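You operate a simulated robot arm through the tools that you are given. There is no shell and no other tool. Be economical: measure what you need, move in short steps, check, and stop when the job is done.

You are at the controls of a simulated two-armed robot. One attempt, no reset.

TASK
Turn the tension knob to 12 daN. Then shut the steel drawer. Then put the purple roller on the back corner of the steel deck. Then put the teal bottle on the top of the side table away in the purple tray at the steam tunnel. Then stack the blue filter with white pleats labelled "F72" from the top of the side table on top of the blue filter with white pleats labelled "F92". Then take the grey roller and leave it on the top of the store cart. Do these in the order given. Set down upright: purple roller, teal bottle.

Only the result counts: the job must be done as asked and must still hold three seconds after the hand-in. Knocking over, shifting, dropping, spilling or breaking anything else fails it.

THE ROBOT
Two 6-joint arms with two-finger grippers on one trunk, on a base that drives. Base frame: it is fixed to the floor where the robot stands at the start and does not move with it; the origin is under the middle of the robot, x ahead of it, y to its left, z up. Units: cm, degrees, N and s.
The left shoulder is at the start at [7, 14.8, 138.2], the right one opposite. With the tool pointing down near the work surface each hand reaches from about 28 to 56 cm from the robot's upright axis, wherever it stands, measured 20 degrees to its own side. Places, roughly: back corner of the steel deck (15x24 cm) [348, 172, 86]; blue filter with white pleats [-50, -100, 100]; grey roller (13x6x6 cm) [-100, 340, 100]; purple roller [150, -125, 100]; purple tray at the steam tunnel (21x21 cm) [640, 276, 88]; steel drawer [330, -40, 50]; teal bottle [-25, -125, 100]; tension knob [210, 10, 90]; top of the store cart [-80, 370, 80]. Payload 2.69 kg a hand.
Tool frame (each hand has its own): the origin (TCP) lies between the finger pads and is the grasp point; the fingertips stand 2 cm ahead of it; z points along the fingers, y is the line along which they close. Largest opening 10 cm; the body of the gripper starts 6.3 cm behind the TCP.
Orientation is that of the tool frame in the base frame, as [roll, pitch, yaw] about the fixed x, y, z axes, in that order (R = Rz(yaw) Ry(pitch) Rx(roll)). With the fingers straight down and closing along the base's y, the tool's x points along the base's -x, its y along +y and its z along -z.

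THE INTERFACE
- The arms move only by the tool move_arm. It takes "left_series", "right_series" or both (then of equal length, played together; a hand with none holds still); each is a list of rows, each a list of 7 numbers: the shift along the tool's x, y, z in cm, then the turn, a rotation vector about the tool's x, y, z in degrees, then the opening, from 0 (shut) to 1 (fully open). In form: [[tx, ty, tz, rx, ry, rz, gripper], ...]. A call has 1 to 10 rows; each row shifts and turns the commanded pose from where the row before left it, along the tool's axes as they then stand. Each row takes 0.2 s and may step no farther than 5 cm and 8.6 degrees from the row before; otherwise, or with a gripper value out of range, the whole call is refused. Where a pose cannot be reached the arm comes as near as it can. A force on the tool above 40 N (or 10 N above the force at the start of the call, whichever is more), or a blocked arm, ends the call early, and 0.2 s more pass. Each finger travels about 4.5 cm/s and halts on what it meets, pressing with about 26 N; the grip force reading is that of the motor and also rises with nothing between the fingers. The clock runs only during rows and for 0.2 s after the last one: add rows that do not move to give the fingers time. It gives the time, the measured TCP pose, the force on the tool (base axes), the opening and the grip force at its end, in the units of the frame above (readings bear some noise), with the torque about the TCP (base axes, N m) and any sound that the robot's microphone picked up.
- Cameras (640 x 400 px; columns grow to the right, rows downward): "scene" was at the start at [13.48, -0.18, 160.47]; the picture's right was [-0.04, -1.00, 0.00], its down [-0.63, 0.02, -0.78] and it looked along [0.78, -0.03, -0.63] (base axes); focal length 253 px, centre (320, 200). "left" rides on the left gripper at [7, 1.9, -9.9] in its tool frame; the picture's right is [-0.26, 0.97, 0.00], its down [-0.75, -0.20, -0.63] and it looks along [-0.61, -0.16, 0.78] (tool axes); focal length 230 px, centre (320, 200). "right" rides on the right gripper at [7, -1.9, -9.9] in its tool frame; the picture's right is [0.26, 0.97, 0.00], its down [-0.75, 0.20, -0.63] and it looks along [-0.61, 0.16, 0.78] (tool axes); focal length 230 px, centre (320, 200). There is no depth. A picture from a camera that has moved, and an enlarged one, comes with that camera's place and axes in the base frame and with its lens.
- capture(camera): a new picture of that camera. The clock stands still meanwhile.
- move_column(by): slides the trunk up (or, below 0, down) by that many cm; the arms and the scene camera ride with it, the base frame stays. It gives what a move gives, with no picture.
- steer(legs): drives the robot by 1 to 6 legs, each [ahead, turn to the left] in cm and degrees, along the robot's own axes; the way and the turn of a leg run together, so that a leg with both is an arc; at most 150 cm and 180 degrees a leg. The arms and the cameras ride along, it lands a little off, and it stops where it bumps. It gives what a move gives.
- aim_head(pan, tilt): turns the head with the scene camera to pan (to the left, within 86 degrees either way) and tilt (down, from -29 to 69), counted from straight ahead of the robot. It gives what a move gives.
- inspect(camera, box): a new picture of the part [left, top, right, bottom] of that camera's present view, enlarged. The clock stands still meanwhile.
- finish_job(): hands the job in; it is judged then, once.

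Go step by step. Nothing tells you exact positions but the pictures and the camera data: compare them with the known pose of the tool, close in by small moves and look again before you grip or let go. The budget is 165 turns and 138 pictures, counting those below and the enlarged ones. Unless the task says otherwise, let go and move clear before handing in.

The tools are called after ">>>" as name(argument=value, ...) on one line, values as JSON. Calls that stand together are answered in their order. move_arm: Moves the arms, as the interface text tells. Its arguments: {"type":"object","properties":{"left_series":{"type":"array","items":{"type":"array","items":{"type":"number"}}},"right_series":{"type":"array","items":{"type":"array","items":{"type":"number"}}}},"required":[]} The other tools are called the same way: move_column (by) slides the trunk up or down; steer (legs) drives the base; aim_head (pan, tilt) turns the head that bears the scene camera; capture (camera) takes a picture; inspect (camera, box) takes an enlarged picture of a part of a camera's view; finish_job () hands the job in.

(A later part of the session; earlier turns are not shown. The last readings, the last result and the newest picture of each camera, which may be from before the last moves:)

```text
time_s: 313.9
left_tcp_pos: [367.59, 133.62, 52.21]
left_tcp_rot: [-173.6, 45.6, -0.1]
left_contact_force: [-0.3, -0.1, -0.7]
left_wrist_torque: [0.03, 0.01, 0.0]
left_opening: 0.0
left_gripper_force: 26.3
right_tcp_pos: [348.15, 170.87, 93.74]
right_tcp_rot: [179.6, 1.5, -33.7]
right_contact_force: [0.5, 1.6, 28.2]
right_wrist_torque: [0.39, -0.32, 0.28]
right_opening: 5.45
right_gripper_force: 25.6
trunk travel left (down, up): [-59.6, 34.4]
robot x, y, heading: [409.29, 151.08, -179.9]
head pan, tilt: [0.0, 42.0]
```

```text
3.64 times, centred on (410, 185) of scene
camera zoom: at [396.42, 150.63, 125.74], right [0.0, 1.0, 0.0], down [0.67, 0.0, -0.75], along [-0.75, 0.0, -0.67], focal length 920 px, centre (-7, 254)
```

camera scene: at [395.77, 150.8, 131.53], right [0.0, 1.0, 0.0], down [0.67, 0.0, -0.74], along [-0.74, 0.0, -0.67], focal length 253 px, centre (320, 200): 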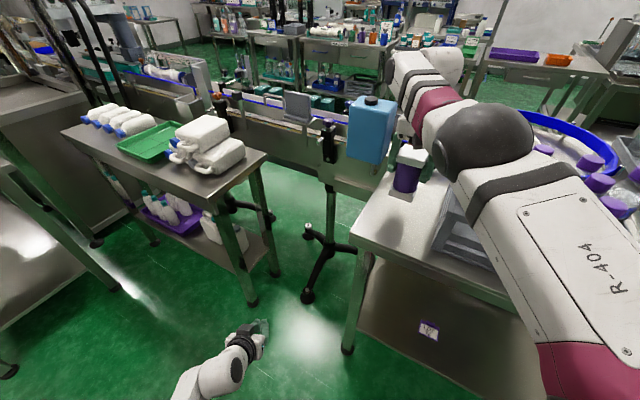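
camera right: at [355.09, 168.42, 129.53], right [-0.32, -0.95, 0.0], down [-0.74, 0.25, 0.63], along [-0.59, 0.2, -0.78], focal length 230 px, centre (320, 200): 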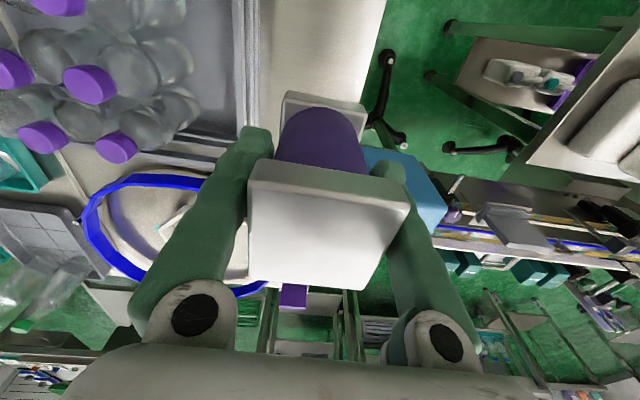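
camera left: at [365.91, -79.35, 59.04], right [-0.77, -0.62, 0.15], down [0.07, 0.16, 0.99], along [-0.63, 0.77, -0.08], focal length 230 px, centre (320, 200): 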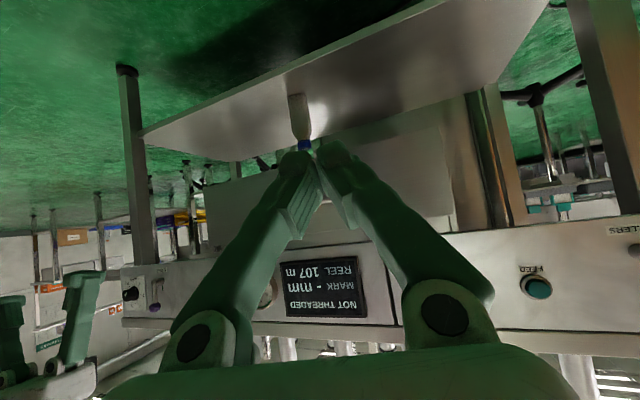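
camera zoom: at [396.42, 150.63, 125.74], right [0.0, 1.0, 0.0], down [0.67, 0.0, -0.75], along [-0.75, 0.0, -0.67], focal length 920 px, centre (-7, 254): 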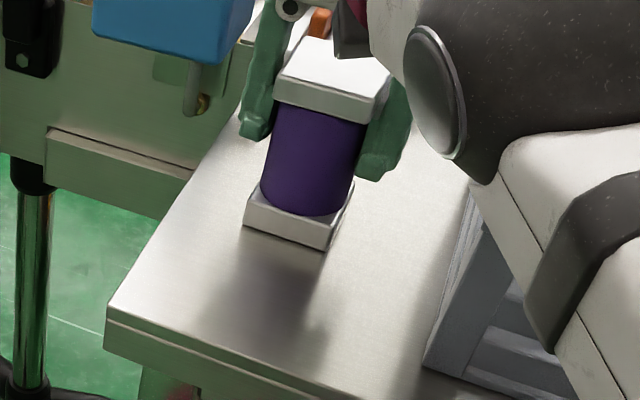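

Down on the deck. I relieve the pressure, release, and rise.

>>> move_column(by=0.8)

>>> move_arm(right_series=[[0, 0, 0, 0, 0, 0, 0.65], [0, 0, 0, 0, 0, 0, 0.75], [0, 0, 0, 0, 0, 0, 0.8], [0, 0, 0, 0, 0, 0, 0.8]])

>>> move_column(by=14)

>>> capture(camera="right")

```text
time_s: 314.4
left_tcp_pos: [367.42, 133.54, 52.69]
left_tcp_rot: [-173.9, 45.3, -0.1]
left_contact_force: [0.6, 0.2, -0.5]
left_wrist_torque: [0.01, -0.02, -0.02]
left_opening: 0.0
left_gripper_force: 25.9
right_tcp_pos: [348.22, 170.88, 93.73]
right_tcp_rot: [179.9, 0.5, -33.8]
right_contact_force: [2.1, -0.1, 5.0]
right_wrist_torque: [-0.05, 0.17, -0.01]
right_opening: 5.43
right_gripper_force: 25.5
trunk travel left (down, up): [-60.4, 33.6]
robot x, y, heading: [409.27, 150.57, -179.7]
head pan, tilt: [0.0, 42.0]
```

```text
time_s: 315.4
left_tcp_pos: [367.28, 133.62, 52.89]
left_tcp_rot: [-173.9, 45.2, -0.1]
left_contact_force: [0.0, 0.8, -0.1]
left_wrist_torque: [0.01, 0.03, -0.03]
left_opening: 0.01
left_gripper_force: 25.8
right_tcp_pos: [347.91, 170.89, 93.99]
right_tcp_rot: [180.0, 0.6, -33.8]
right_contact_force: [0.2, 0.9, -0.1]
right_wrist_torque: [0.03, -0.03, 0.03]
right_opening: 7.98
right_gripper_force: 0.0
trunk travel left (down, up): [-60.4, 33.6]
robot x, y, heading: [409.22, 150.72, -179.4]
head pan, tilt: [0.0, 42.0]
```

```text
time_s: 317.1
left_tcp_pos: [367.23, 133.7, 66.79]
left_tcp_rot: [-173.7, 45.2, -0.1]
left_contact_force: [0.0, 0.5, 0.1]
left_wrist_torque: [-0.03, 0.0, 0.0]
left_opening: 0.02
left_gripper_force: 25.8
right_tcp_pos: [348.0, 170.96, 107.9]
right_tcp_rot: [180.0, 0.7, -33.8]
right_contact_force: [0.3, 0.0, -0.8]
right_wrist_torque: [0.02, 0.02, 0.01]
right_opening: 8.02
right_gripper_force: 0.0
trunk travel left (down, up): [-74.4, 19.6]
robot x, y, heading: [409.23, 150.83, -179.8]
head pan, tilt: [0.0, 42.0]
```

```text
41 pictures are left
camera right: at [354.79, 168.44, 117.75], right [-0.32, -0.95, 0.0], down [-0.73, 0.25, 0.64], along [-0.6, 0.21, -0.77], focal length 230 px, centre (320, 200)
```

right: 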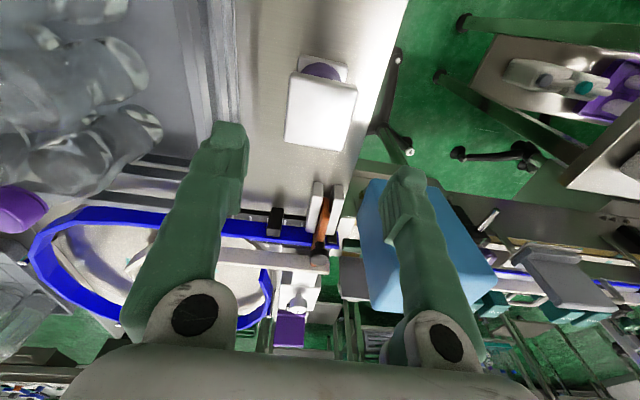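

Purple roller stands on the deck corner. I back off, raise the trunk, and fold both arms into a compact tool-down pose for the long drive to the side table.

>>> steer(legs=[[-38, 0]])

>>> move_column(by=19.6)

>>> move_arm(right_series=[[2.4, -1.6, 4, 0, 0, -8.5, 0.8], [2.7, -1.2, 4, 0, 0, -8.5, 0.8], [2.9, -0.7, 4, 0, 0, -8.5, 0.8], [3, -0.2, 4, 0, 0, -8.5, 0.8], [2, 0, 4, 0, 0, 0, 0.8], [1, 0, 4, 0, 0, 0, 0.8], [0, 0, 3, 0, 0, 0, 0.8], [0, 0, 0, 0, 0, 0, 0.8]], left_series=[[-1.4, 0, -1.4, 0, 7.5, 0, 0.8], [-1.4, 0, -1.4, 0, 7.5, 0, 0.8], [-1.2, 0, -1.6, 0, 7.5, 0, 0.8], [-0.8, 0, -1.8, 0, 7.5, 0, 0.8], [0, 0, -2, 0, 7.5, 0, 0.8], [0, 0, -2, 0, 7.5, 0, 0.8], [0, 0, -2, 0, 0, 0, 0.8], [0, 0, 0, 0, 0, 0, 0.8]])

```text
time_s: 319.5
left_tcp_pos: [404.87, 133.87, 66.83]
left_tcp_rot: [-173.9, 45.1, -0.1]
left_contact_force: [0.2, -0.6, 0.5]
left_wrist_torque: [0.02, -0.01, 0.03]
left_opening: 0.01
left_gripper_force: 25.9
right_tcp_pos: [385.47, 171.14, 107.83]
right_tcp_rot: [179.9, 0.6, -33.8]
right_contact_force: [0.3, 0.4, 0.1]
right_wrist_torque: [0.02, 0.01, 0.0]
right_opening: 7.99
right_gripper_force: 0.0
trunk travel left (down, up): [-74.4, 19.6]
robot x, y, heading: [447.17, 150.55, -179.7]
head pan, tilt: [0.0, 42.0]
```

```text
time_s: 321.6
left_tcp_pos: [404.8, 133.79, 86.43]
left_tcp_rot: [-173.8, 45.1, -0.1]
left_contact_force: [-0.5, 0.5, -0.1]
left_wrist_torque: [0.03, 0.01, 0.02]
left_opening: 0.0
left_gripper_force: 25.6
right_tcp_pos: [385.65, 170.92, 127.53]
right_tcp_rot: [179.9, 0.7, -33.8]
right_contact_force: [-0.9, 0.4, 0.6]
right_wrist_torque: [-0.01, 0.03, 0.01]
right_opening: 8.0
right_gripper_force: 0.0
trunk travel left (down, up): [-94.0, 0.0]
robot x, y, heading: [446.79, 151.04, -179.7]
head pan, tilt: [0.0, 42.0]
```

```text
time_s: 323.4
left_tcp_pos: [406.49, 128.54, 86.71]
left_tcp_rot: [-175.3, 0.5, -5.3]
left_contact_force: [0.3, -0.3, 0.5]
left_wrist_torque: [-0.01, 0.0, 0.01]
left_opening: 8.04
left_gripper_force: 0.1
left hand out of reach, approached as far as the arm can: row 2, 3, 4, 5, 6, 7
right_tcp_pos: [388.54, 170.86, 100.01]
right_tcp_rot: [-179.7, 0.6, 0.2]
right_contact_force: [0.7, 0.1, 0.3]
right_wrist_torque: [-0.01, 0.04, -0.02]
right_opening: 7.97
right_gripper_force: 0.1
right hand out of reach, approached as far as the arm can: row 1, 2, 3, 4, 5, 7
trunk travel left (down, up): [-94.0, 0.0]
robot x, y, heading: [446.96, 150.85, -179.9]
head pan, tilt: [0.0, 42.0]
```

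I bring the hands in more and drive back round the deck.

>>> move_arm(right_series=[[3, 0, 0, 0, 0, 0, 0.8], [3, 0, 0, 0, 0, 0, 0.8], [3, 0, 0, 0, 0, 0, 0.8], [3, 0, 0, 0, 0, 0, 0.8]], left_series=[[-1.5, 1, 0, -1, 0, 0, 0.8], [-1.5, 1, 0, -1, 0, 0, 0.8], [-1.5, 1, 0, -1, 0, 0, 0.8], [-1.5, 1, 0, -1, 0, 0, 0.8]])

>>> steer(legs=[[0, -86], [104, 0], [0, 50], [104, 0], [0, 36], [80, 0]])

```text
time_s: 324.4
left_tcp_pos: [400.19, 124.99, 86.53]
left_tcp_rot: [-179.7, 0.4, -4.4]
left_contact_force: [-0.2, 0.1, -0.3]
left_wrist_torque: [0.01, 0.03, -0.01]
left_opening: 7.98
left_gripper_force: 0.1
right_tcp_pos: [400.6, 171.01, 99.9]
right_tcp_rot: [-179.6, 0.6, 0.3]
right_contact_force: [0.0, 0.3, 0.0]
right_wrist_torque: [-0.03, 0.02, -0.01]
right_opening: 7.98
right_gripper_force: 0.1
trunk travel left (down, up): [-94.0, 0.0]
robot x, y, heading: [446.62, 150.85, -179.8]
head pan, tilt: [0.0, 42.0]
```

```text
time_s: 346.3
left_tcp_pos: [224.17, 283.93, 86.55]
left_tcp_rot: [-179.7, 0.4, -2.9]
left_contact_force: [0.0, 0.1, 0.1]
left_wrist_torque: [0.0, 0.02, -0.02]
left_opening: 8.0
left_gripper_force: 0.1
right_tcp_pos: [223.26, 329.77, 99.94]
right_tcp_rot: [-179.7, 0.8, 1.8]
right_contact_force: [0.0, 0.3, 0.0]
right_wrist_torque: [-0.03, 0.01, 0.0]
right_opening: 8.01
right_gripper_force: 0.1
trunk travel left (down, up): [-94.0, 0.0]
robot x, y, heading: [270.08, 311.48, -178.1]
head pan, tilt: [0.0, 42.0]
```

I raise the left hand and continue down the aisle.

>>> move_arm(left_series=[[0, 0, -3.5, 0, 0, 0, 0.8], [0, 0, -3.5, 0, 0, 0, 0.8], [0, 0, -3.5, 0, 0, 0, 0.8], [0, 0, -2.5, 0, 0, 0, 0.8], [0, 0, 0, 0, 0, 0, 0.8]])

>>> steer(legs=[[0, 67], [124, 0], [0, -7], [80, 0], [80, 0]])

>>> aim_head(pan=0, tilt=22)

>>> capture(camera="scene")

```text
time_s: 347.5
left_tcp_pos: [222.06, 280.95, 97.29]
left_tcp_rot: [-179.6, 0.4, -3.1]
left_contact_force: [0.2, -0.2, 0.4]
left_wrist_torque: [0.01, -0.04, 0.0]
left_opening: 8.01
left_gripper_force: 0.1
left hand out of reach, approached as far as the arm can: row 2, 3, 4
right_tcp_pos: [223.16, 329.85, 99.83]
right_tcp_rot: [-179.7, 0.6, 1.9]
right_contact_force: [0.3, -0.2, 0.5]
right_wrist_torque: [0.0, 0.01, -0.02]
right_opening: 8.03
right_gripper_force: 0.0
trunk travel left (down, up): [-94.0, 0.0]
robot x, y, heading: [269.88, 311.26, -178.0]
head pan, tilt: [0.0, 42.0]
```

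```text
time_s: 365.1
left_tcp_pos: [148.61, -2.72, 97.38]
left_tcp_rot: [-179.6, 0.4, 56.6]
left_contact_force: [0.0, 0.2, -0.4]
left_wrist_torque: [0.02, 0.03, 0.03]
left_opening: 8.01
left_gripper_force: 0.1
right_tcp_pos: [107.21, 23.06, 100.1]
right_tcp_rot: [-179.7, 0.7, 61.5]
right_contact_force: [0.7, -0.6, -0.2]
right_wrist_torque: [0.02, 0.03, 0.0]
right_opening: 7.99
right_gripper_force: 0.1
trunk travel left (down, up): [-94.0, 0.0]
robot x, y, heading: [146.89, 53.89, -118.7]
head pan, tilt: [0.0, 42.0]
```

```text
time_s: 365.9
left_tcp_pos: [148.72, -2.8, 97.32]
left_tcp_rot: [-179.7, 0.3, 56.5]
left_contact_force: [-0.2, -0.6, 0.4]
left_wrist_torque: [0.03, 0.02, 0.0]
left_opening: 8.01
left_gripper_force: 0.1
right_tcp_pos: [107.14, 22.81, 99.77]
right_tcp_rot: [-179.7, 0.6, 61.6]
right_contact_force: [-0.4, -0.4, -0.1]
right_wrist_torque: [0.01, 0.03, 0.0]
right_opening: 8.0
right_gripper_force: 0.1
trunk travel left (down, up): [-94.0, 0.0]
robot x, y, heading: [147.57, 54.19, -118.5]
head pan, tilt: [0.0, 22.0]
```

```text
40 pictures are left
camera scene: at [140.07, 41.6, 163.13], right [-0.88, 0.48, 0.0], down [0.18, 0.33, -0.93], along [-0.44, -0.81, -0.38], focal length 253 px, centre (320, 200)
```

scene: 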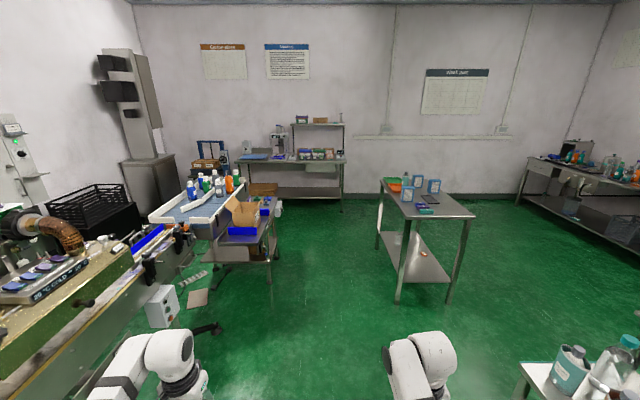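

The side table is ahead with bottle and filters on it. Zoom in.

>>> inspect(camera="scene", box=[365, 150, 485, 225])

```text
5.33 times, centred on (425, 188) of scene
camera zoom: at [140.07, 41.6, 163.13], right [-0.88, 0.48, 0.0], down [0.18, 0.33, -0.93], along [-0.44, -0.81, -0.38], focal length 1350 px, centre (-240, 267)
```

zoom: 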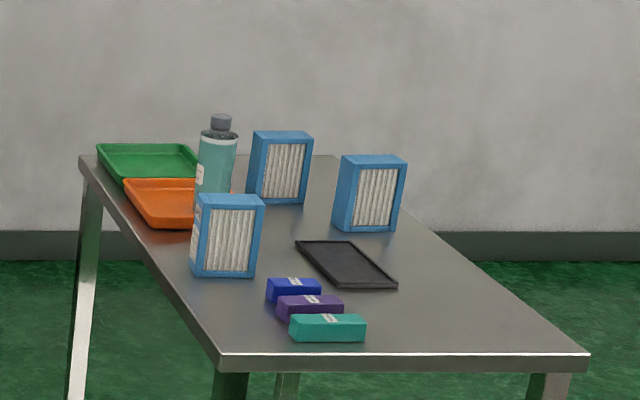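

Three filters; the teal bottle stands behind the front one. I drive to the left side of the table, standing back, facing it.

>>> steer(legs=[[0, -5.5], [75, 0], [75, 0], [0, 21.3], [95, 0], [0, -107.3]])

>>> aim_head(pan=-5, tilt=38)

>>> capture(camera="scene")

```text
time_s: 384.3
left_tcp_pos: [-19.32, -163.53, 97.29]
left_tcp_rot: [-179.5, 0.3, -34.7]
left_contact_force: [-0.6, -0.3, -0.6]
left_wrist_torque: [0.02, 0.0, 0.0]
left_opening: 8.0
left_gripper_force: 0.1
right_tcp_pos: [7.11, -122.37, 99.87]
right_tcp_rot: [-179.7, 0.6, -29.7]
right_contact_force: [0.7, 1.1, 0.4]
right_wrist_torque: [0.01, 0.0, 0.01]
right_opening: 8.01
right_gripper_force: 0.0
trunk travel left (down, up): [-94.0, 0.0]
robot x, y, heading: [37.48, -163.04, 150.4]
head pan, tilt: [0.0, 22.0]
```

```text
time_s: 385.1
left_tcp_pos: [-19.4, -163.39, 97.27]
left_tcp_rot: [-179.6, 0.3, -34.7]
left_contact_force: [-0.5, -0.4, 0.3]
left_wrist_torque: [0.02, -0.01, -0.02]
left_opening: 7.98
left_gripper_force: 0.1
right_tcp_pos: [7.18, -122.25, 99.91]
right_tcp_rot: [-179.7, 0.6, -29.7]
right_contact_force: [-0.2, -0.3, 0.4]
right_wrist_torque: [0.01, 0.0, -0.02]
right_opening: 7.98
right_gripper_force: 0.1
trunk travel left (down, up): [-94.0, 0.0]
robot x, y, heading: [37.47, -163.45, 150.4]
head pan, tilt: [-5.0, 38.0]
```

```text
38 pictures are left
camera scene: at [25.87, -155.39, 160.63], right [0.57, 0.82, 0.0], down [0.51, -0.35, -0.79], along [-0.65, 0.45, -0.62], focal length 253 px, centre (320, 200)
```

scene: 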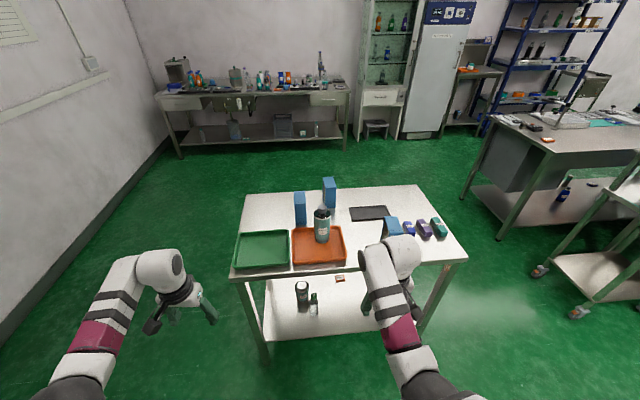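

Zoom in on the table items.

>>> inspect(camera="scene", box=[225, 165, 465, 275])

```text
2.67 times, centred on (345, 220) of scene
camera zoom: at [25.87, -155.39, 160.63], right [0.57, 0.82, 0.0], down [0.51, -0.35, -0.79], along [-0.65, 0.45, -0.62], focal length 675 px, centre (253, 147)
```

zoom: 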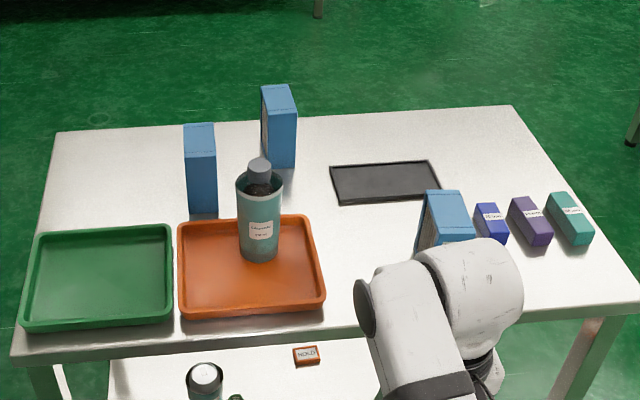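

The bottle stands in the orange tray at about [−27.5,−117.3], z 89–107. I turn to bring it in line with the right hand, extend, and approach partway.

>>> steer(legs=[[0, 9.4]])

>>> move_arm(right_series=[[-3, 0, -1, 0, 0, 0, 0.92], [-3, 0, -1, 0, 0, 0, 0.92], [-2.5, 0, -0.8, 0, 0, 0, 0.92], [0, 0, 0, 0, 0, 0, 0.92]])

>>> steer(legs=[[11, 0]])

>>> capture(camera="right")

```text
time_s: 386.2
left_tcp_pos: [-18.66, -172.37, 97.36]
left_tcp_rot: [-179.7, 0.3, -25.4]
left_contact_force: [0.5, 0.6, 1.0]
left_wrist_torque: [0.0, -0.01, -0.01]
left_opening: 7.97
left_gripper_force: 0.0
right_tcp_pos: [1.16, -127.62, 99.82]
right_tcp_rot: [-179.9, 0.6, -20.4]
right_contact_force: [-0.7, 0.3, 0.7]
right_wrist_torque: [-0.05, 0.01, 0.03]
right_opening: 8.02
right_gripper_force: 0.0
trunk travel left (down, up): [-94.0, 0.0]
robot x, y, heading: [37.57, -162.67, 159.3]
head pan, tilt: [-5.0, 38.0]
```

```text
time_s: 387.2
left_tcp_pos: [-18.56, -172.66, 97.23]
left_tcp_rot: [-179.6, 0.4, -25.4]
left_contact_force: [-0.7, 0.2, 0.7]
left_wrist_torque: [-0.01, 0.0, 0.01]
left_opening: 8.02
left_gripper_force: 0.2
right_tcp_pos: [-6.94, -124.8, 102.95]
right_tcp_rot: [-179.7, 0.6, -20.4]
right_contact_force: [0.7, 0.0, 0.5]
right_wrist_torque: [-0.06, 0.0, -0.06]
right_opening: 9.2
right_gripper_force: 0.0
trunk travel left (down, up): [-94.0, 0.0]
robot x, y, heading: [37.34, -162.82, 159.3]
head pan, tilt: [-5.0, 38.0]
```

```text
time_s: 388.8
left_tcp_pos: [-25.2, -170.26, 98.54]
left_tcp_rot: [-179.6, 1.6, -26.5]
left_contact_force: [-0.7, -0.1, 0.2]
left_wrist_torque: [0.0, -0.02, -0.03]
left_opening: 7.99
left_gripper_force: 0.1
right_tcp_pos: [-12.93, -122.22, 103.22]
right_tcp_rot: [-179.4, 0.2, -21.0]
right_contact_force: [-1.0, 0.0, -0.3]
right_wrist_torque: [0.01, -0.06, 0.01]
right_opening: 9.21
right_gripper_force: 0.1
trunk travel left (down, up): [-94.0, 0.0]
robot x, y, heading: [27.27, -159.33, 159.7]
head pan, tilt: [-5.0, 38.0]
stopped in leg 1: the robot was blocked; the commanded pose is now the measured one
```

```text
36 pictures are left
camera right: at [-5.83, -123.16, 113.24], right [-0.11, -0.99, -0.01], down [-0.77, 0.07, 0.63], along [-0.62, 0.08, -0.78], focal length 230 px, centre (320, 200)
```

right: 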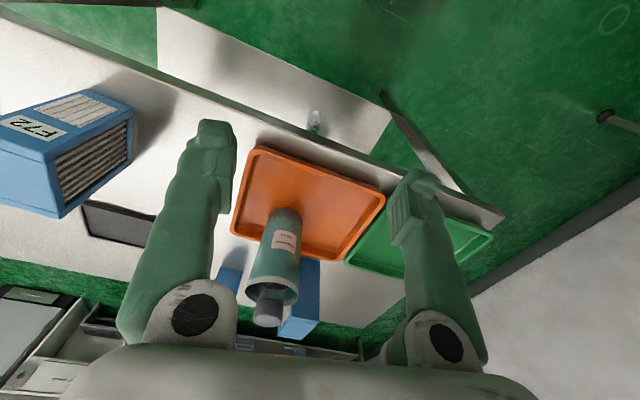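

The base was blocked by something. I look down to see what.

>>> aim_head(pan=0, tilt=66)

>>> capture(camera="scene")

```text
time_s: 389.7
left_tcp_pos: [-26.27, -169.87, 97.74]
left_tcp_rot: [-179.6, 1.0, -26.2]
left_contact_force: [-0.2, 1.2, -0.4]
left_wrist_torque: [0.01, -0.02, -0.03]
left_opening: 8.0
left_gripper_force: 0.1
right_tcp_pos: [-13.99, -121.98, 102.66]
right_tcp_rot: [-179.2, -0.5, -21.1]
right_contact_force: [-0.8, -0.5, -0.5]
right_wrist_torque: [0.0, -0.03, -0.01]
right_opening: 9.2
right_gripper_force: 0.1
trunk travel left (down, up): [-94.0, 0.0]
robot x, y, heading: [27.04, -159.59, 159.5]
head pan, tilt: [0.0, 66.0]
```

```text
35 pictures are left
camera scene: at [16.3, -154.97, 156.95], right [0.35, 0.94, 0.0], down [0.86, -0.32, -0.4], along [-0.38, 0.14, -0.91], focal length 253 px, centre (320, 200)
```

scene: 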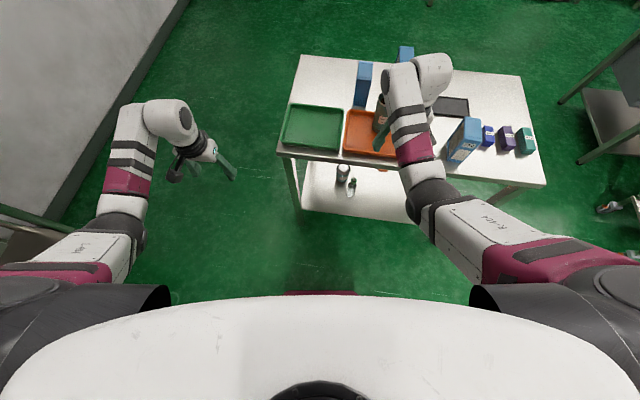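

The left elbow touched a bench at the wall. I back off and re-approach the bottle from a direction farther from the wall (heading ≈185°).

>>> steer(legs=[[-25, 0], [0, -69.5], [34, 0], [0, 95]])

>>> capture(camera="right")

```text
time_s: 391.7
left_tcp_pos: [0.39, -179.84, 99.3]
left_tcp_rot: [179.9, 3.2, -30.8]
left_contact_force: [0.8, -1.0, 0.8]
left_wrist_torque: [-0.02, 0.03, 0.0]
left_opening: 8.01
left_gripper_force: 0.1
right_tcp_pos: [11.9, -131.54, 104.37]
right_tcp_rot: [-179.8, 3.5, -21.5]
right_contact_force: [0.4, -0.5, -0.2]
right_wrist_torque: [0.08, 0.07, 0.0]
right_opening: 9.21
right_gripper_force: 0.1
trunk travel left (down, up): [-94.0, 0.0]
robot x, y, heading: [50.02, -167.42, 159.2]
head pan, tilt: [0.0, 66.0]
stopped in leg 1: the robot was blocked; the commanded pose is now the measured one
```

```text
34 pictures are left
camera right: at [19.53, -132.72, 113.81], right [-0.11, -0.99, -0.02], down [-0.74, 0.07, 0.67], along [-0.67, 0.09, -0.74], focal length 230 px, centre (320, 200)
```

right: 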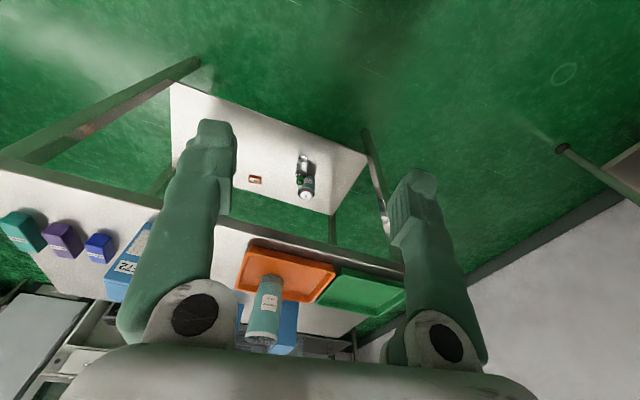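

Just touched behind. I move 4 cm forward and continue with the turn.

>>> steer(legs=[[4, 0], [0, -69], [34, 0], [0, 95]])

>>> capture(camera="right")

```text
time_s: 394.3
left_tcp_pos: [-2.66, -147.14, 98.52]
left_tcp_rot: [-179.6, 2.2, -65.2]
left_contact_force: [0.8, -0.1, -1.4]
left_wrist_torque: [0.01, 0.01, 0.01]
left_opening: 8.01
left_gripper_force: 0.1
right_tcp_pos: [35.01, -114.37, 103.05]
right_tcp_rot: [-179.0, 1.3, -55.9]
right_contact_force: [0.4, 0.1, 0.0]
right_wrist_torque: [-0.01, -0.04, -0.04]
right_opening: 9.18
right_gripper_force: 0.0
trunk travel left (down, up): [-94.0, 0.0]
robot x, y, heading: [46.5, -165.95, 125.4]
head pan, tilt: [0.0, 66.0]
stopped in leg 2: the robot was blocked; the commanded pose is now the measured one
```

```text
33 pictures are left
camera right: at [40.32, -119.41, 112.96], right [-0.66, -0.76, -0.02], down [-0.59, 0.49, 0.64], along [-0.47, 0.43, -0.77], focal length 230 px, centre (320, 200)
```

right: 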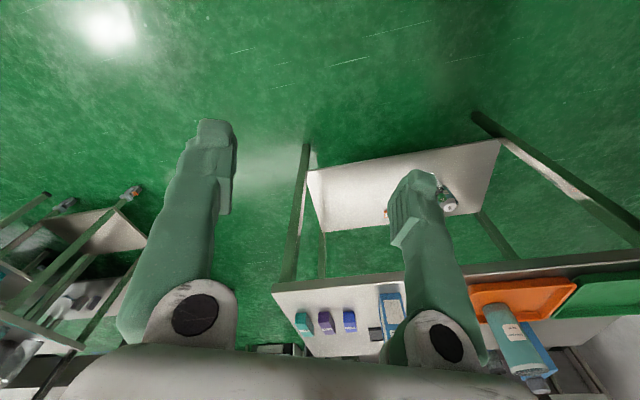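

Rotation is blocked too; I look to the right side.

>>> aim_head(pan=-80, tilt=50)

>>> capture(camera="scene")

```text
time_s: 395.8
left_tcp_pos: [-2.72, -146.84, 98.45]
left_tcp_rot: [-179.7, 2.1, -65.3]
left_contact_force: [-0.2, -0.2, -0.5]
left_wrist_torque: [-0.01, -0.02, -0.04]
left_opening: 7.99
left_gripper_force: 0.1
right_tcp_pos: [35.07, -114.32, 103.06]
right_tcp_rot: [-179.2, 1.2, -55.9]
right_contact_force: [1.2, -0.3, 0.9]
right_wrist_torque: [0.02, -0.02, -0.04]
right_opening: 9.21
right_gripper_force: 0.0
trunk travel left (down, up): [-94.0, 0.0]
robot x, y, heading: [46.24, -166.1, 125.1]
head pan, tilt: [-80.0, 50.0]
```

```text
32 pictures are left
camera scene: at [48.7, -156.35, 158.9], right [0.71, -0.7, 0.0], down [-0.54, -0.54, -0.64], along [0.45, 0.46, -0.77], focal length 253 px, centre (320, 200)
```

scene: 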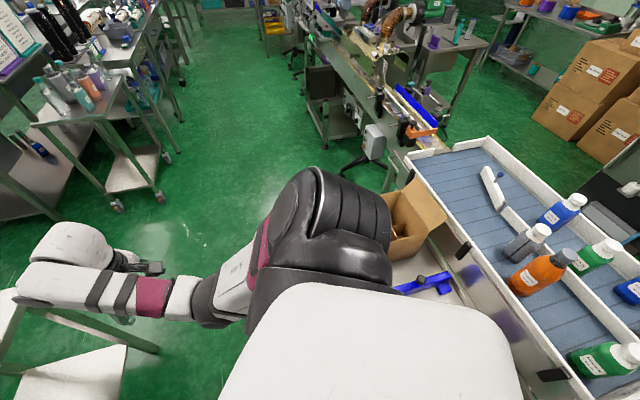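

My right shoulder is against the packing table's carton. I rotate back, leave along the arrival path, and set up for a left-hand grasp with more room.

>>> steer(legs=[[0, 34], [9, 0], [0, 98], [-50, 0], [0, -107]])

>>> aim_head(pan=0, tilt=45)

>>> capture(camera="scene")

```text
time_s: 409.8
left_tcp_pos: [-2.39, -112.96, 98.44]
left_tcp_rot: [-179.7, 2.0, -44.5]
left_contact_force: [-1.4, 0.2, 0.9]
left_wrist_torque: [0.0, 0.0, 0.0]
left_opening: 7.98
left_gripper_force: 0.1
right_tcp_pos: [21.28, -69.02, 103.16]
right_tcp_rot: [-179.1, 1.2, -35.1]
right_contact_force: [-0.4, -0.7, 0.1]
right_wrist_torque: [-0.01, 0.03, -0.04]
right_opening: 9.19
right_gripper_force: 0.2
trunk travel left (down, up): [-94.0, 0.0]
robot x, y, heading: [50.22, -113.66, 146.0]
head pan, tilt: [-80.0, 50.0]
```

```text
time_s: 411.4
left_tcp_pos: [-2.22, -113.02, 98.58]
left_tcp_rot: [-179.7, 2.0, -44.5]
left_contact_force: [0.0, -0.4, 0.1]
left_wrist_torque: [-0.01, -0.03, 0.06]
left_opening: 8.0
left_gripper_force: 0.0
right_tcp_pos: [21.44, -69.13, 103.07]
right_tcp_rot: [-179.2, 1.2, -35.2]
right_contact_force: [0.0, -1.3, 0.3]
right_wrist_torque: [0.0, -0.02, 0.01]
right_opening: 9.18
right_gripper_force: 0.0
trunk travel left (down, up): [-94.0, 0.0]
robot x, y, heading: [50.46, -113.26, 145.9]
head pan, tilt: [0.0, 45.0]
```

```text
31 pictures are left
camera scene: at [39.21, -106.07, 159.6], right [0.56, 0.83, 0.0], down [0.59, -0.4, -0.71], along [-0.59, 0.4, -0.71], focal length 253 px, centre (320, 200)
```

scene: 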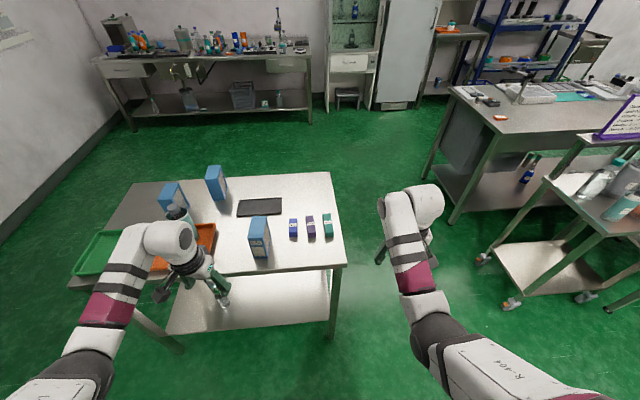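

Good position. I turn to line up the left hand with the bottle, extend/raise it, approach partway and look.

>>> steer(legs=[[0, 18]])

>>> move_arm(left_series=[[-2, 0, -1.5, 0, 0, 0, 0.92], [-2, 0, -1.5, 0, 0, 0, 0.92], [-2, 0, -1.3, 0, 0, 0, 0.92], [0, 0, 0, 0, 0, 0, 0.92]])

>>> steer(legs=[[10, 0]])

>>> capture(camera="left")

```text
time_s: 412.8
left_tcp_pos: [-0.03, -128.75, 98.57]
left_tcp_rot: [-179.7, 2.2, -27.0]
left_contact_force: [0.4, 0.1, -1.0]
left_wrist_torque: [-0.01, 0.0, 0.0]
left_opening: 8.02
left_gripper_force: 0.1
right_tcp_pos: [9.35, -79.72, 103.13]
right_tcp_rot: [-179.2, 1.1, -17.7]
right_contact_force: [0.3, 0.0, 0.3]
right_wrist_torque: [0.01, 0.0, 0.02]
right_opening: 9.19
right_gripper_force: 0.1
trunk travel left (down, up): [-94.0, 0.0]
robot x, y, heading: [50.69, -114.04, 163.6]
head pan, tilt: [0.0, 45.0]
```

```text
time_s: 413.8
left_tcp_pos: [-5.26, -126.07, 103.13]
left_tcp_rot: [-179.7, 2.0, -27.0]
left_contact_force: [0.3, 0.5, -0.4]
left_wrist_torque: [0.0, 0.02, 0.0]
left_opening: 9.22
left_gripper_force: 0.1
right_tcp_pos: [9.35, -79.73, 103.06]
right_tcp_rot: [-179.1, 1.3, -17.7]
right_contact_force: [0.2, -0.7, 0.4]
right_wrist_torque: [0.04, 0.02, -0.01]
right_opening: 9.18
right_gripper_force: 0.1
trunk travel left (down, up): [-94.0, 0.0]
robot x, y, heading: [50.56, -113.37, 163.4]
head pan, tilt: [0.0, 45.0]
```

```text
time_s: 415.4
left_tcp_pos: [-13.36, -123.57, 103.39]
left_tcp_rot: [-179.9, 2.5, -27.0]
left_contact_force: [-1.2, 0.1, 0.0]
left_wrist_torque: [-0.06, -0.09, -0.01]
left_opening: 9.2
left_gripper_force: 0.1
right_tcp_pos: [0.81, -77.11, 103.35]
right_tcp_rot: [-179.5, 3.6, -17.9]
right_contact_force: [-0.9, -0.2, -0.9]
right_wrist_torque: [-0.05, -0.06, -0.02]
right_opening: 9.19
right_gripper_force: 0.1
trunk travel left (down, up): [-94.0, 0.0]
robot x, y, heading: [40.31, -110.88, 163.2]
head pan, tilt: [0.0, 45.0]
stopped in leg 1: the robot was blocked; the commanded pose is now the measured one
```

```text
30 pictures are left
camera left: at [-7.49, -128.55, 113.03], right [-0.67, -0.74, 0.01], down [-0.55, 0.5, 0.66], along [-0.5, 0.44, -0.75], focal length 230 px, centre (320, 200)
```

left: 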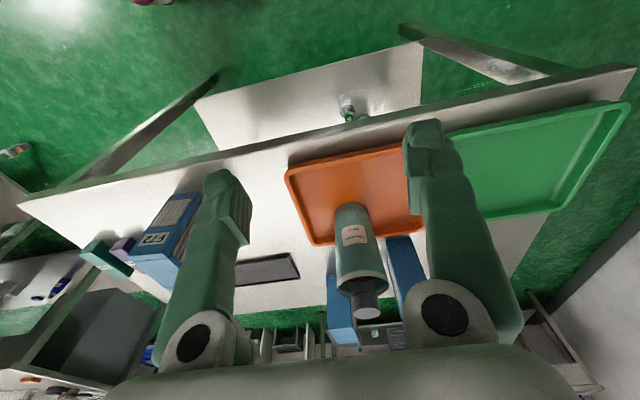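

The base can go no closer (shelf); bottle centre is [−26.8,−117.3], top ≈104, and my hand is 15 cm short. I trade trunk height for reach.

>>> move_arm(left_series=[[-1, 0, -3, 0, 0, 0, 0.92], [-1, 0, -3, 0, 0, 0, 0.92], [-1, 0, -3, 0, 0, 0, 0.92], [0, 0, 0, 0, 0, 0, 0.92]])

>>> move_column(by=-9)

>>> move_arm(left_series=[[-1, 0, -3, 0, 0, 0, 0.92], [-1.5, 0, -3, 0, 0, 0, 0.92], [-1.5, 0, -2, 0, 0, 0, 0.92], [0, 0, 0, 0, 0, 0, 0.92]])

>>> move_column(by=-9)

```text
time_s: 416.4
left_tcp_pos: [-17.2, -123.89, 111.95]
left_tcp_rot: [-179.8, 3.1, -27.0]
left_contact_force: [0.0, -0.3, 0.1]
left_wrist_torque: [0.05, 0.02, -0.02]
left_opening: 9.22
left_gripper_force: 0.0
left hand out of reach, approached as far as the arm can: row 1, 2
right_tcp_pos: [1.72, -77.43, 103.99]
right_tcp_rot: [-179.5, 4.2, -17.9]
right_contact_force: [1.5, -0.7, 0.2]
right_wrist_torque: [0.03, 0.04, -0.01]
right_opening: 9.18
right_gripper_force: 0.0
trunk travel left (down, up): [-94.0, 0.0]
robot x, y, heading: [40.73, -110.75, 163.3]
head pan, tilt: [0.0, 45.0]
```

```text
time_s: 417.7
left_tcp_pos: [-17.42, -123.69, 102.7]
left_tcp_rot: [-179.9, 3.1, -27.2]
left_contact_force: [0.5, 0.8, 0.2]
left_wrist_torque: [0.04, -0.04, 0.0]
left_opening: 9.21
left_gripper_force: 0.0
right_tcp_pos: [1.61, -77.48, 94.95]
right_tcp_rot: [-179.6, 4.1, -18.0]
right_contact_force: [1.1, 0.3, -0.7]
right_wrist_torque: [0.0, 0.02, 0.0]
right_opening: 9.22
right_gripper_force: 0.0
trunk travel left (down, up): [-85.0, 9.0]
robot x, y, heading: [40.87, -111.02, 163.0]
head pan, tilt: [0.0, 45.0]
```

```text
time_s: 418.7
left_tcp_pos: [-21.95, -122.29, 110.05]
left_tcp_rot: [-179.9, 2.9, -27.2]
left_contact_force: [0.7, 0.1, 0.3]
left_wrist_torque: [-0.02, -0.01, -0.02]
left_opening: 9.2
left_gripper_force: 0.0
left hand out of reach, approached as far as the arm can: row 1, 2
right_tcp_pos: [1.66, -77.36, 94.83]
right_tcp_rot: [-179.5, 4.1, -18.1]
right_contact_force: [0.0, 0.6, -0.9]
right_wrist_torque: [-0.03, 0.04, 0.0]
right_opening: 9.22
right_gripper_force: 0.1
trunk travel left (down, up): [-85.0, 9.0]
robot x, y, heading: [40.99, -111.0, 163.1]
head pan, tilt: [0.0, 45.0]
```

```text
time_s: 419.9
left_tcp_pos: [-21.89, -122.27, 101.09]
left_tcp_rot: [-179.9, 3.1, -27.2]
left_contact_force: [0.2, 0.6, 0.2]
left_wrist_torque: [-0.01, 0.0, 0.02]
left_opening: 9.2
left_gripper_force: 0.1
right_tcp_pos: [1.56, -77.51, 85.96]
right_tcp_rot: [-179.6, 4.3, -17.9]
right_contact_force: [0.2, 0.2, 0.2]
right_wrist_torque: [0.01, -0.01, -0.02]
right_opening: 9.21
right_gripper_force: 0.1
trunk travel left (down, up): [-76.0, 18.0]
robot x, y, heading: [40.89, -110.67, 163.2]
head pan, tilt: [0.0, 45.0]
```

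I lift the right hand clear, and check the left view before the final approach.

>>> move_arm(right_series=[[0, 0, -3, 0, 0, 0, 0.9], [0, 0, -3, 0, 0, 0, 0.9], [0, 0, -3, 0, 0, 0, 0.9], [0, 0, -3, 0, 0, 0, 0.9]], left_series=[[0, -0.7, 0, 0, 0, 0, 0.92], [0, -0.7, 0, 0, 0, 0, 0.92], [0, -0.8, 0, 0, 0, 0, 0.92], [0, 0, 0, 0, 0, 0, 0.92]])

>>> capture(camera="left")

```text
time_s: 420.9
left_tcp_pos: [-21.67, -120.31, 100.81]
left_tcp_rot: [-179.9, 2.9, -27.1]
left_contact_force: [0.4, -0.3, 0.1]
left_wrist_torque: [-0.03, 0.01, 0.03]
left_opening: 9.2
left_gripper_force: 0.1
left hand out of reach, approached as far as the arm can: row 2, 3
right_tcp_pos: [1.63, -77.26, 85.84]
right_tcp_rot: [-179.7, 4.1, -17.9]
right_contact_force: [-0.6, -0.7, -0.3]
right_wrist_torque: [-0.03, -0.01, 0.04]
right_opening: 9.0
right_gripper_force: 0.2
right hand out of reach, approached as far as the arm can: row 1, 2, 3, 4
trunk travel left (down, up): [-76.0, 18.0]
robot x, y, heading: [40.99, -110.74, 163.2]
head pan, tilt: [0.0, 45.0]
```

```text
29 pictures are left
camera left: at [-15.74, -125.33, 110.26], right [-0.67, -0.74, 0.01], down [-0.55, 0.5, 0.67], along [-0.5, 0.44, -0.74], focal length 230 px, centre (320, 200)
```

left: 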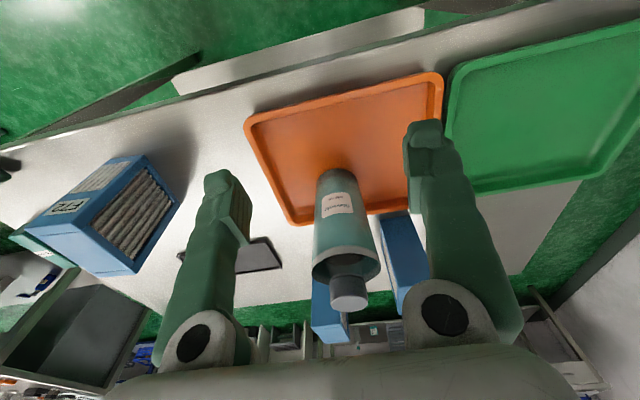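

The table is lower (~84); the bottle is at about [−30,−115.5], top ≈103. I tilt the left hand 30° forward to gain reach, then advance 5 cm.

>>> move_arm(left_series=[[0, 0, 0, 0, -7.5, 0, 0.92], [0, 0, 0, 0, -7.5, 0, 0.92], [0, 0, 0, 0, -7.5, 0, 0.92], [0, 0, 0, 0, -7.5, 0, 0.92], [-1.7, -0.2, 1, 0, 0, 0, 0.92], [-1.7, -0.2, 1, 0, 0, 0, 0.92], [-1.5, 0, 1.2, 0, 0, 0, 0.92], [0, 0, 0, 0, 0, 0, 0.92]])

>>> capture(camera="left")

```text
time_s: 422.7
left_tcp_pos: [-31.06, -118.88, 99.79]
left_tcp_rot: [-179.9, 33.0, -27.1]
left_contact_force: [-0.2, 0.6, -0.1]
left_wrist_torque: [0.03, 0.01, -0.02]
left_opening: 9.2
left_gripper_force: 0.1
left hand out of reach, approached as far as the arm can: row 2, 3, 4
right_tcp_pos: [1.61, -77.34, 85.73]
right_tcp_rot: [-179.7, 4.1, -18.2]
right_contact_force: [-0.2, -0.2, -0.1]
right_wrist_torque: [0.01, 0.01, 0.01]
right_opening: 9.0
right_gripper_force: 0.1
trunk travel left (down, up): [-76.0, 18.0]
robot x, y, heading: [40.86, -110.62, 163.2]
head pan, tilt: [0.0, 45.0]
```

```text
28 pictures are left
camera left: at [-21.93, -125.58, 104.32], right [-0.63, -0.76, 0.14], down [-0.16, 0.31, 0.94], along [-0.76, 0.57, -0.32], focal length 230 px, centre (320, 200)
```

left: 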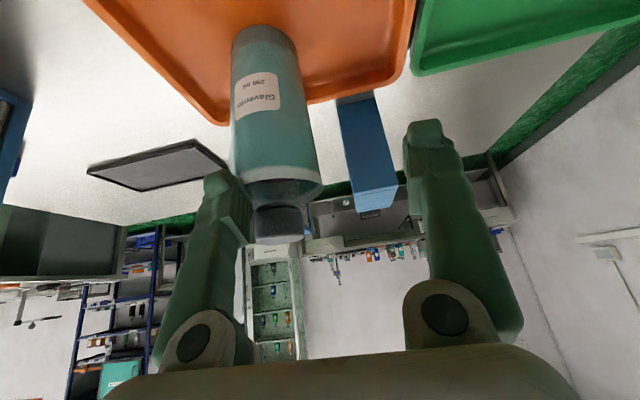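

The bottle is about 3 cm to the hand's −y side. I raise slightly, shift over and look again.

>>> move_arm(left_series=[[-0.8, 0, -1.3, 0, 0, 0, 0.92], [0, -1, 0, 0, 0, 0, 0.92], [0, -1, 0, 0, 0, 0, 0.92], [0, -1, 0, 0, 0, 0, 0.92], [0, 0, 0, 0, 0, 0, 0.92]])

>>> capture(camera="left")

```text
time_s: 423.9
left_tcp_pos: [-29.9, -116.24, 101.32]
left_tcp_rot: [-179.9, 32.8, -27.1]
left_contact_force: [-0.1, 1.2, 0.1]
left_wrist_torque: [-0.03, -0.01, -0.01]
left_opening: 9.2
left_gripper_force: 0.1
right_tcp_pos: [1.56, -77.34, 85.98]
right_tcp_rot: [-179.7, 4.1, -18.1]
right_contact_force: [0.7, 0.1, -0.6]
right_wrist_torque: [-0.02, 0.01, -0.01]
right_opening: 8.99
right_gripper_force: 0.0
trunk travel left (down, up): [-76.0, 18.0]
robot x, y, heading: [40.59, -110.76, 163.3]
head pan, tilt: [0.0, 45.0]
```

```text
27 pictures are left
camera left: at [-20.59, -122.9, 105.86], right [-0.63, -0.76, 0.14], down [-0.17, 0.31, 0.94], along [-0.76, 0.57, -0.32], focal length 230 px, centre (320, 200)
```

left: 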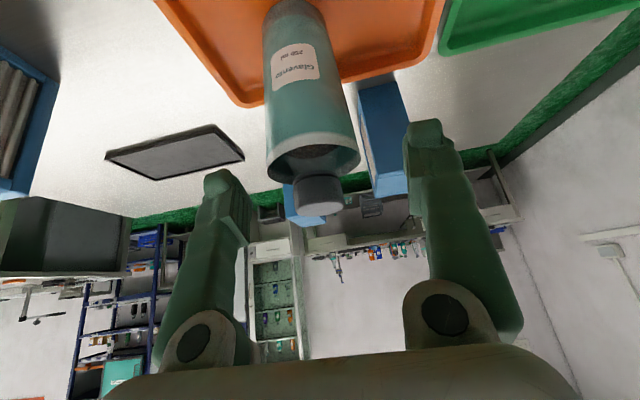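

Centred. I lower 4 cm and close.

>>> move_arm(left_series=[[0.9, 0, 1.8, 0, 0, 0, 0.92], [0.9, 0, 1.8, 0, 0, 0, 0.92], [0, 0, 0, 0, 0, 0, 0.92], [0, 0, 0, 0, 0, 0, 0.6], [0, 0, 0, 0, 0, 0, 0.45], [0, 0, 0, 0, 0, 0, 0.4], [0, 0, 0, 0, 0, 0, 0.4]])

>>> capture(camera="left")

```text
time_s: 425.5
left_tcp_pos: [-30.2, -116.0, 97.42]
left_tcp_rot: [-180.0, 33.0, -27.1]
left_contact_force: [1.2, 0.4, 0.1]
left_wrist_torque: [0.01, -0.01, -0.01]
left_opening: 4.04
left_gripper_force: 0.4
right_tcp_pos: [1.63, -77.4, 85.95]
right_tcp_rot: [-179.5, 4.1, -18.0]
right_contact_force: [-0.3, -0.5, 0.2]
right_wrist_torque: [0.02, 0.02, -0.01]
right_opening: 8.99
right_gripper_force: 0.1
trunk travel left (down, up): [-76.0, 18.0]
robot x, y, heading: [40.64, -110.75, 163.2]
head pan, tilt: [0.0, 45.0]
```

```text
26 pictures are left
camera left: at [-21.04, -122.6, 101.96], right [-0.63, -0.76, 0.14], down [-0.16, 0.31, 0.94], along [-0.76, 0.57, -0.32], focal length 230 px, centre (320, 200)
```

left: 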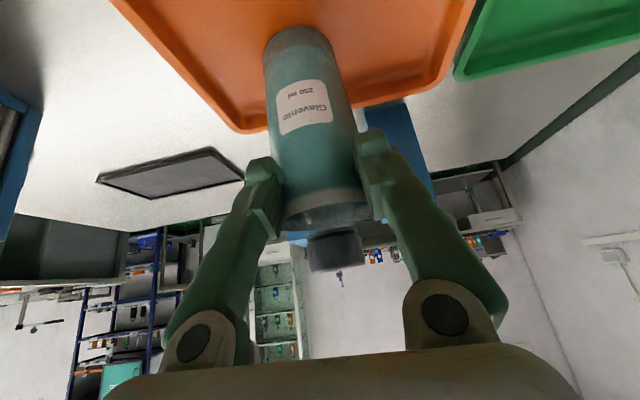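

The bottle is thinner than thought; close tighter and lift slightly.

>>> move_arm(left_series=[[0, 0, 0, 0, 0, 0, 0.2], [0, 0, 0, 0, 0, 0, 0.1], [0, 0, 0, 0, 0, 0, 0.1], [0, 0, 0, 0, 0, 0, 0.1], [-0.8, 0, -1.3, 0, 0, 0, 0.1], [-0.8, 0, -1.3, 0, 0, 0, 0.1], [0, 0, 0, 0, 0, 0, 0.1]])

>>> move_column(by=14)

>>> capture(camera="left")

```text
time_s: 427.1
left_tcp_pos: [-30.33, -116.01, 100.36]
left_tcp_rot: [-179.9, 32.8, -27.0]
left_contact_force: [0.4, -1.1, -0.3]
left_wrist_torque: [0.01, 0.0, 0.02]
left_opening: 1.0
left_gripper_force: 0.1
right_tcp_pos: [1.67, -77.39, 85.83]
right_tcp_rot: [-179.7, 4.1, -18.0]
right_contact_force: [0.9, 1.0, -0.5]
right_wrist_torque: [-0.02, 0.02, -0.01]
right_opening: 8.99
right_gripper_force: 0.1
trunk travel left (down, up): [-76.0, 18.0]
robot x, y, heading: [40.76, -110.67, 163.2]
head pan, tilt: [0.0, 45.0]
```

```text
time_s: 428.8
left_tcp_pos: [-30.21, -116.03, 114.42]
left_tcp_rot: [-179.9, 32.9, -27.0]
left_contact_force: [-0.4, 1.2, -0.3]
left_wrist_torque: [0.02, -0.01, -0.02]
left_opening: 0.98
left_gripper_force: 0.1
right_tcp_pos: [1.6, -77.36, 99.91]
right_tcp_rot: [-179.5, 4.1, -18.0]
right_contact_force: [0.1, 0.3, 0.4]
right_wrist_torque: [-0.01, -0.02, -0.02]
right_opening: 9.0
right_gripper_force: 0.0
trunk travel left (down, up): [-90.0, 4.0]
robot x, y, heading: [40.73, -110.58, 163.3]
head pan, tilt: [0.0, 45.0]
```

```text
25 pictures are left
camera left: at [-20.99, -122.71, 118.91], right [-0.63, -0.76, 0.14], down [-0.17, 0.31, 0.94], along [-0.76, 0.57, -0.32], focal length 230 px, centre (320, 200)
```

left: 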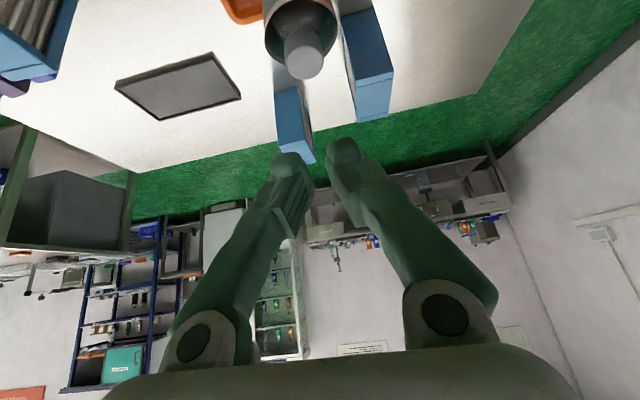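

The fingers closed in front of the bottle; it stands at [−33.3,−113.8], top ≈100. I retract the right hand, open the left, and move it 3.8 cm further before lowering again.

>>> move_arm(left_series=[[0, 0, 0, 0, 0, 0, 0.85], [-1.1, 0, 0.7, 0, 0, 0, 0.85], [-1.1, 0, 0.7, 0, 0, 0, 0.85], [-1, 0, 0.7, 0, 0, 0, 0.85], [0, 0, 0, 0, 0, 0, 0.85]], right_series=[[2.5, 0, 0, 0, 0, 0, 0.9], [2.5, 0, 0, 0, 0, 0, 0.9], [2.5, 0, 0, 0, 0, 0, 0.9], [2.5, 0, 0, 0, 0, 0, 0.9], [0, 0, 0, 0, 0, 0, 0.9]])

>>> move_column(by=-15)

>>> capture(camera="left")

```text
time_s: 430.0
left_tcp_pos: [-33.71, -114.27, 114.27]
left_tcp_rot: [-179.9, 33.0, -27.1]
left_contact_force: [-0.8, 0.1, -0.5]
left_wrist_torque: [0.01, -0.02, -0.02]
left_opening: 8.51
left_gripper_force: 0.1
right_tcp_pos: [9.92, -79.64, 96.22]
right_tcp_rot: [-178.1, 4.4, -18.1]
right_contact_force: [0.2, 0.4, -0.5]
right_wrist_torque: [0.02, 0.03, -0.05]
right_opening: 8.99
right_gripper_force: 0.1
right hand out of reach, approached as far as the arm can: row 1, 2, 3
trunk travel left (down, up): [-90.0, 4.0]
robot x, y, heading: [41.11, -110.72, 163.1]
head pan, tilt: [0.0, 45.0]
```

```text
time_s: 431.8
left_tcp_pos: [-33.66, -114.34, 99.39]
left_tcp_rot: [-179.9, 33.0, -26.9]
left_contact_force: [0.5, 0.5, 0.5]
left_wrist_torque: [-0.02, 0.02, 0.03]
left_opening: 8.5
left_gripper_force: 0.0
right_tcp_pos: [10.14, -79.56, 81.09]
right_tcp_rot: [-178.1, 4.0, -18.2]
right_contact_force: [-0.2, 0.2, 0.7]
right_wrist_torque: [0.01, 0.03, 0.01]
right_opening: 9.0
right_gripper_force: 0.0
trunk travel left (down, up): [-75.0, 19.0]
robot x, y, heading: [40.67, -110.87, 163.3]
head pan, tilt: [0.0, 45.0]
```

```text
24 pictures are left
camera left: at [-24.4, -121.05, 103.94], right [-0.63, -0.76, 0.14], down [-0.16, 0.31, 0.94], along [-0.76, 0.57, -0.32], focal length 230 px, centre (320, 200)
```

left: 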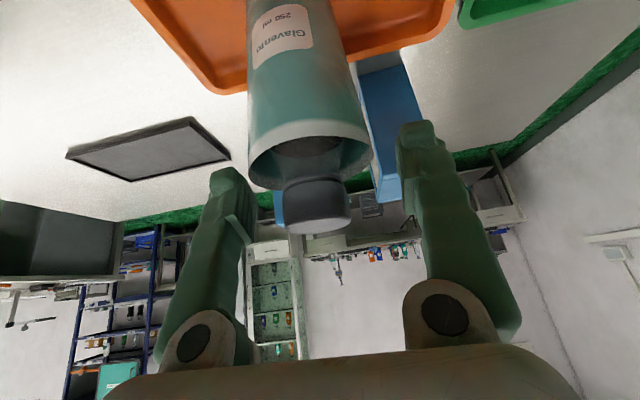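

Now the bottle is between the fingers. Lower 4.5 cm and close.

>>> move_column(by=-4.5)

>>> move_arm(left_series=[[0, -0.4, 0, 0, 0, 0, 0.7], [0, 0, 0, 0, 0, 0, 0.5], [0, 0, 0, 0, 0, 0, 0.3], [0, 0, 0, 0, 0, 0, 0.2], [0, 0, 0, 0, 0, 0, 0.2], [0, 0, 0, 0, 0, 0, 0.2]])

```text
time_s: 432.6
left_tcp_pos: [-33.55, -114.31, 94.87]
left_tcp_rot: [180.0, 33.0, -26.9]
left_contact_force: [-0.5, 0.7, 0.2]
left_wrist_torque: [0.02, 0.0, -0.02]
left_opening: 8.47
left_gripper_force: 0.1
right_tcp_pos: [10.1, -79.66, 76.5]
right_tcp_rot: [-178.0, 4.1, -18.2]
right_contact_force: [0.1, -0.4, 0.4]
right_wrist_torque: [0.0, 0.01, -0.01]
right_opening: 8.98
right_gripper_force: 0.0
trunk travel left (down, up): [-70.5, 23.5]
robot x, y, heading: [40.65, -110.66, 163.2]
head pan, tilt: [0.0, 45.0]
```

```text
time_s: 434.0
left_tcp_pos: [-33.54, -113.81, 94.8]
left_tcp_rot: [-179.9, 33.1, -27.0]
left_contact_force: [0.2, -0.1, 0.3]
left_wrist_torque: [0.05, 0.02, -0.01]
left_opening: 4.99
left_gripper_force: 26.5
right_tcp_pos: [10.13, -79.67, 76.65]
right_tcp_rot: [-178.0, 4.0, -18.2]
right_contact_force: [0.5, -0.3, 0.0]
right_wrist_torque: [-0.01, 0.0, -0.02]
right_opening: 9.0
right_gripper_force: 0.0
trunk travel left (down, up): [-70.5, 23.5]
robot x, y, heading: [41.11, -110.81, 163.2]
head pan, tilt: [0.0, 45.0]
```

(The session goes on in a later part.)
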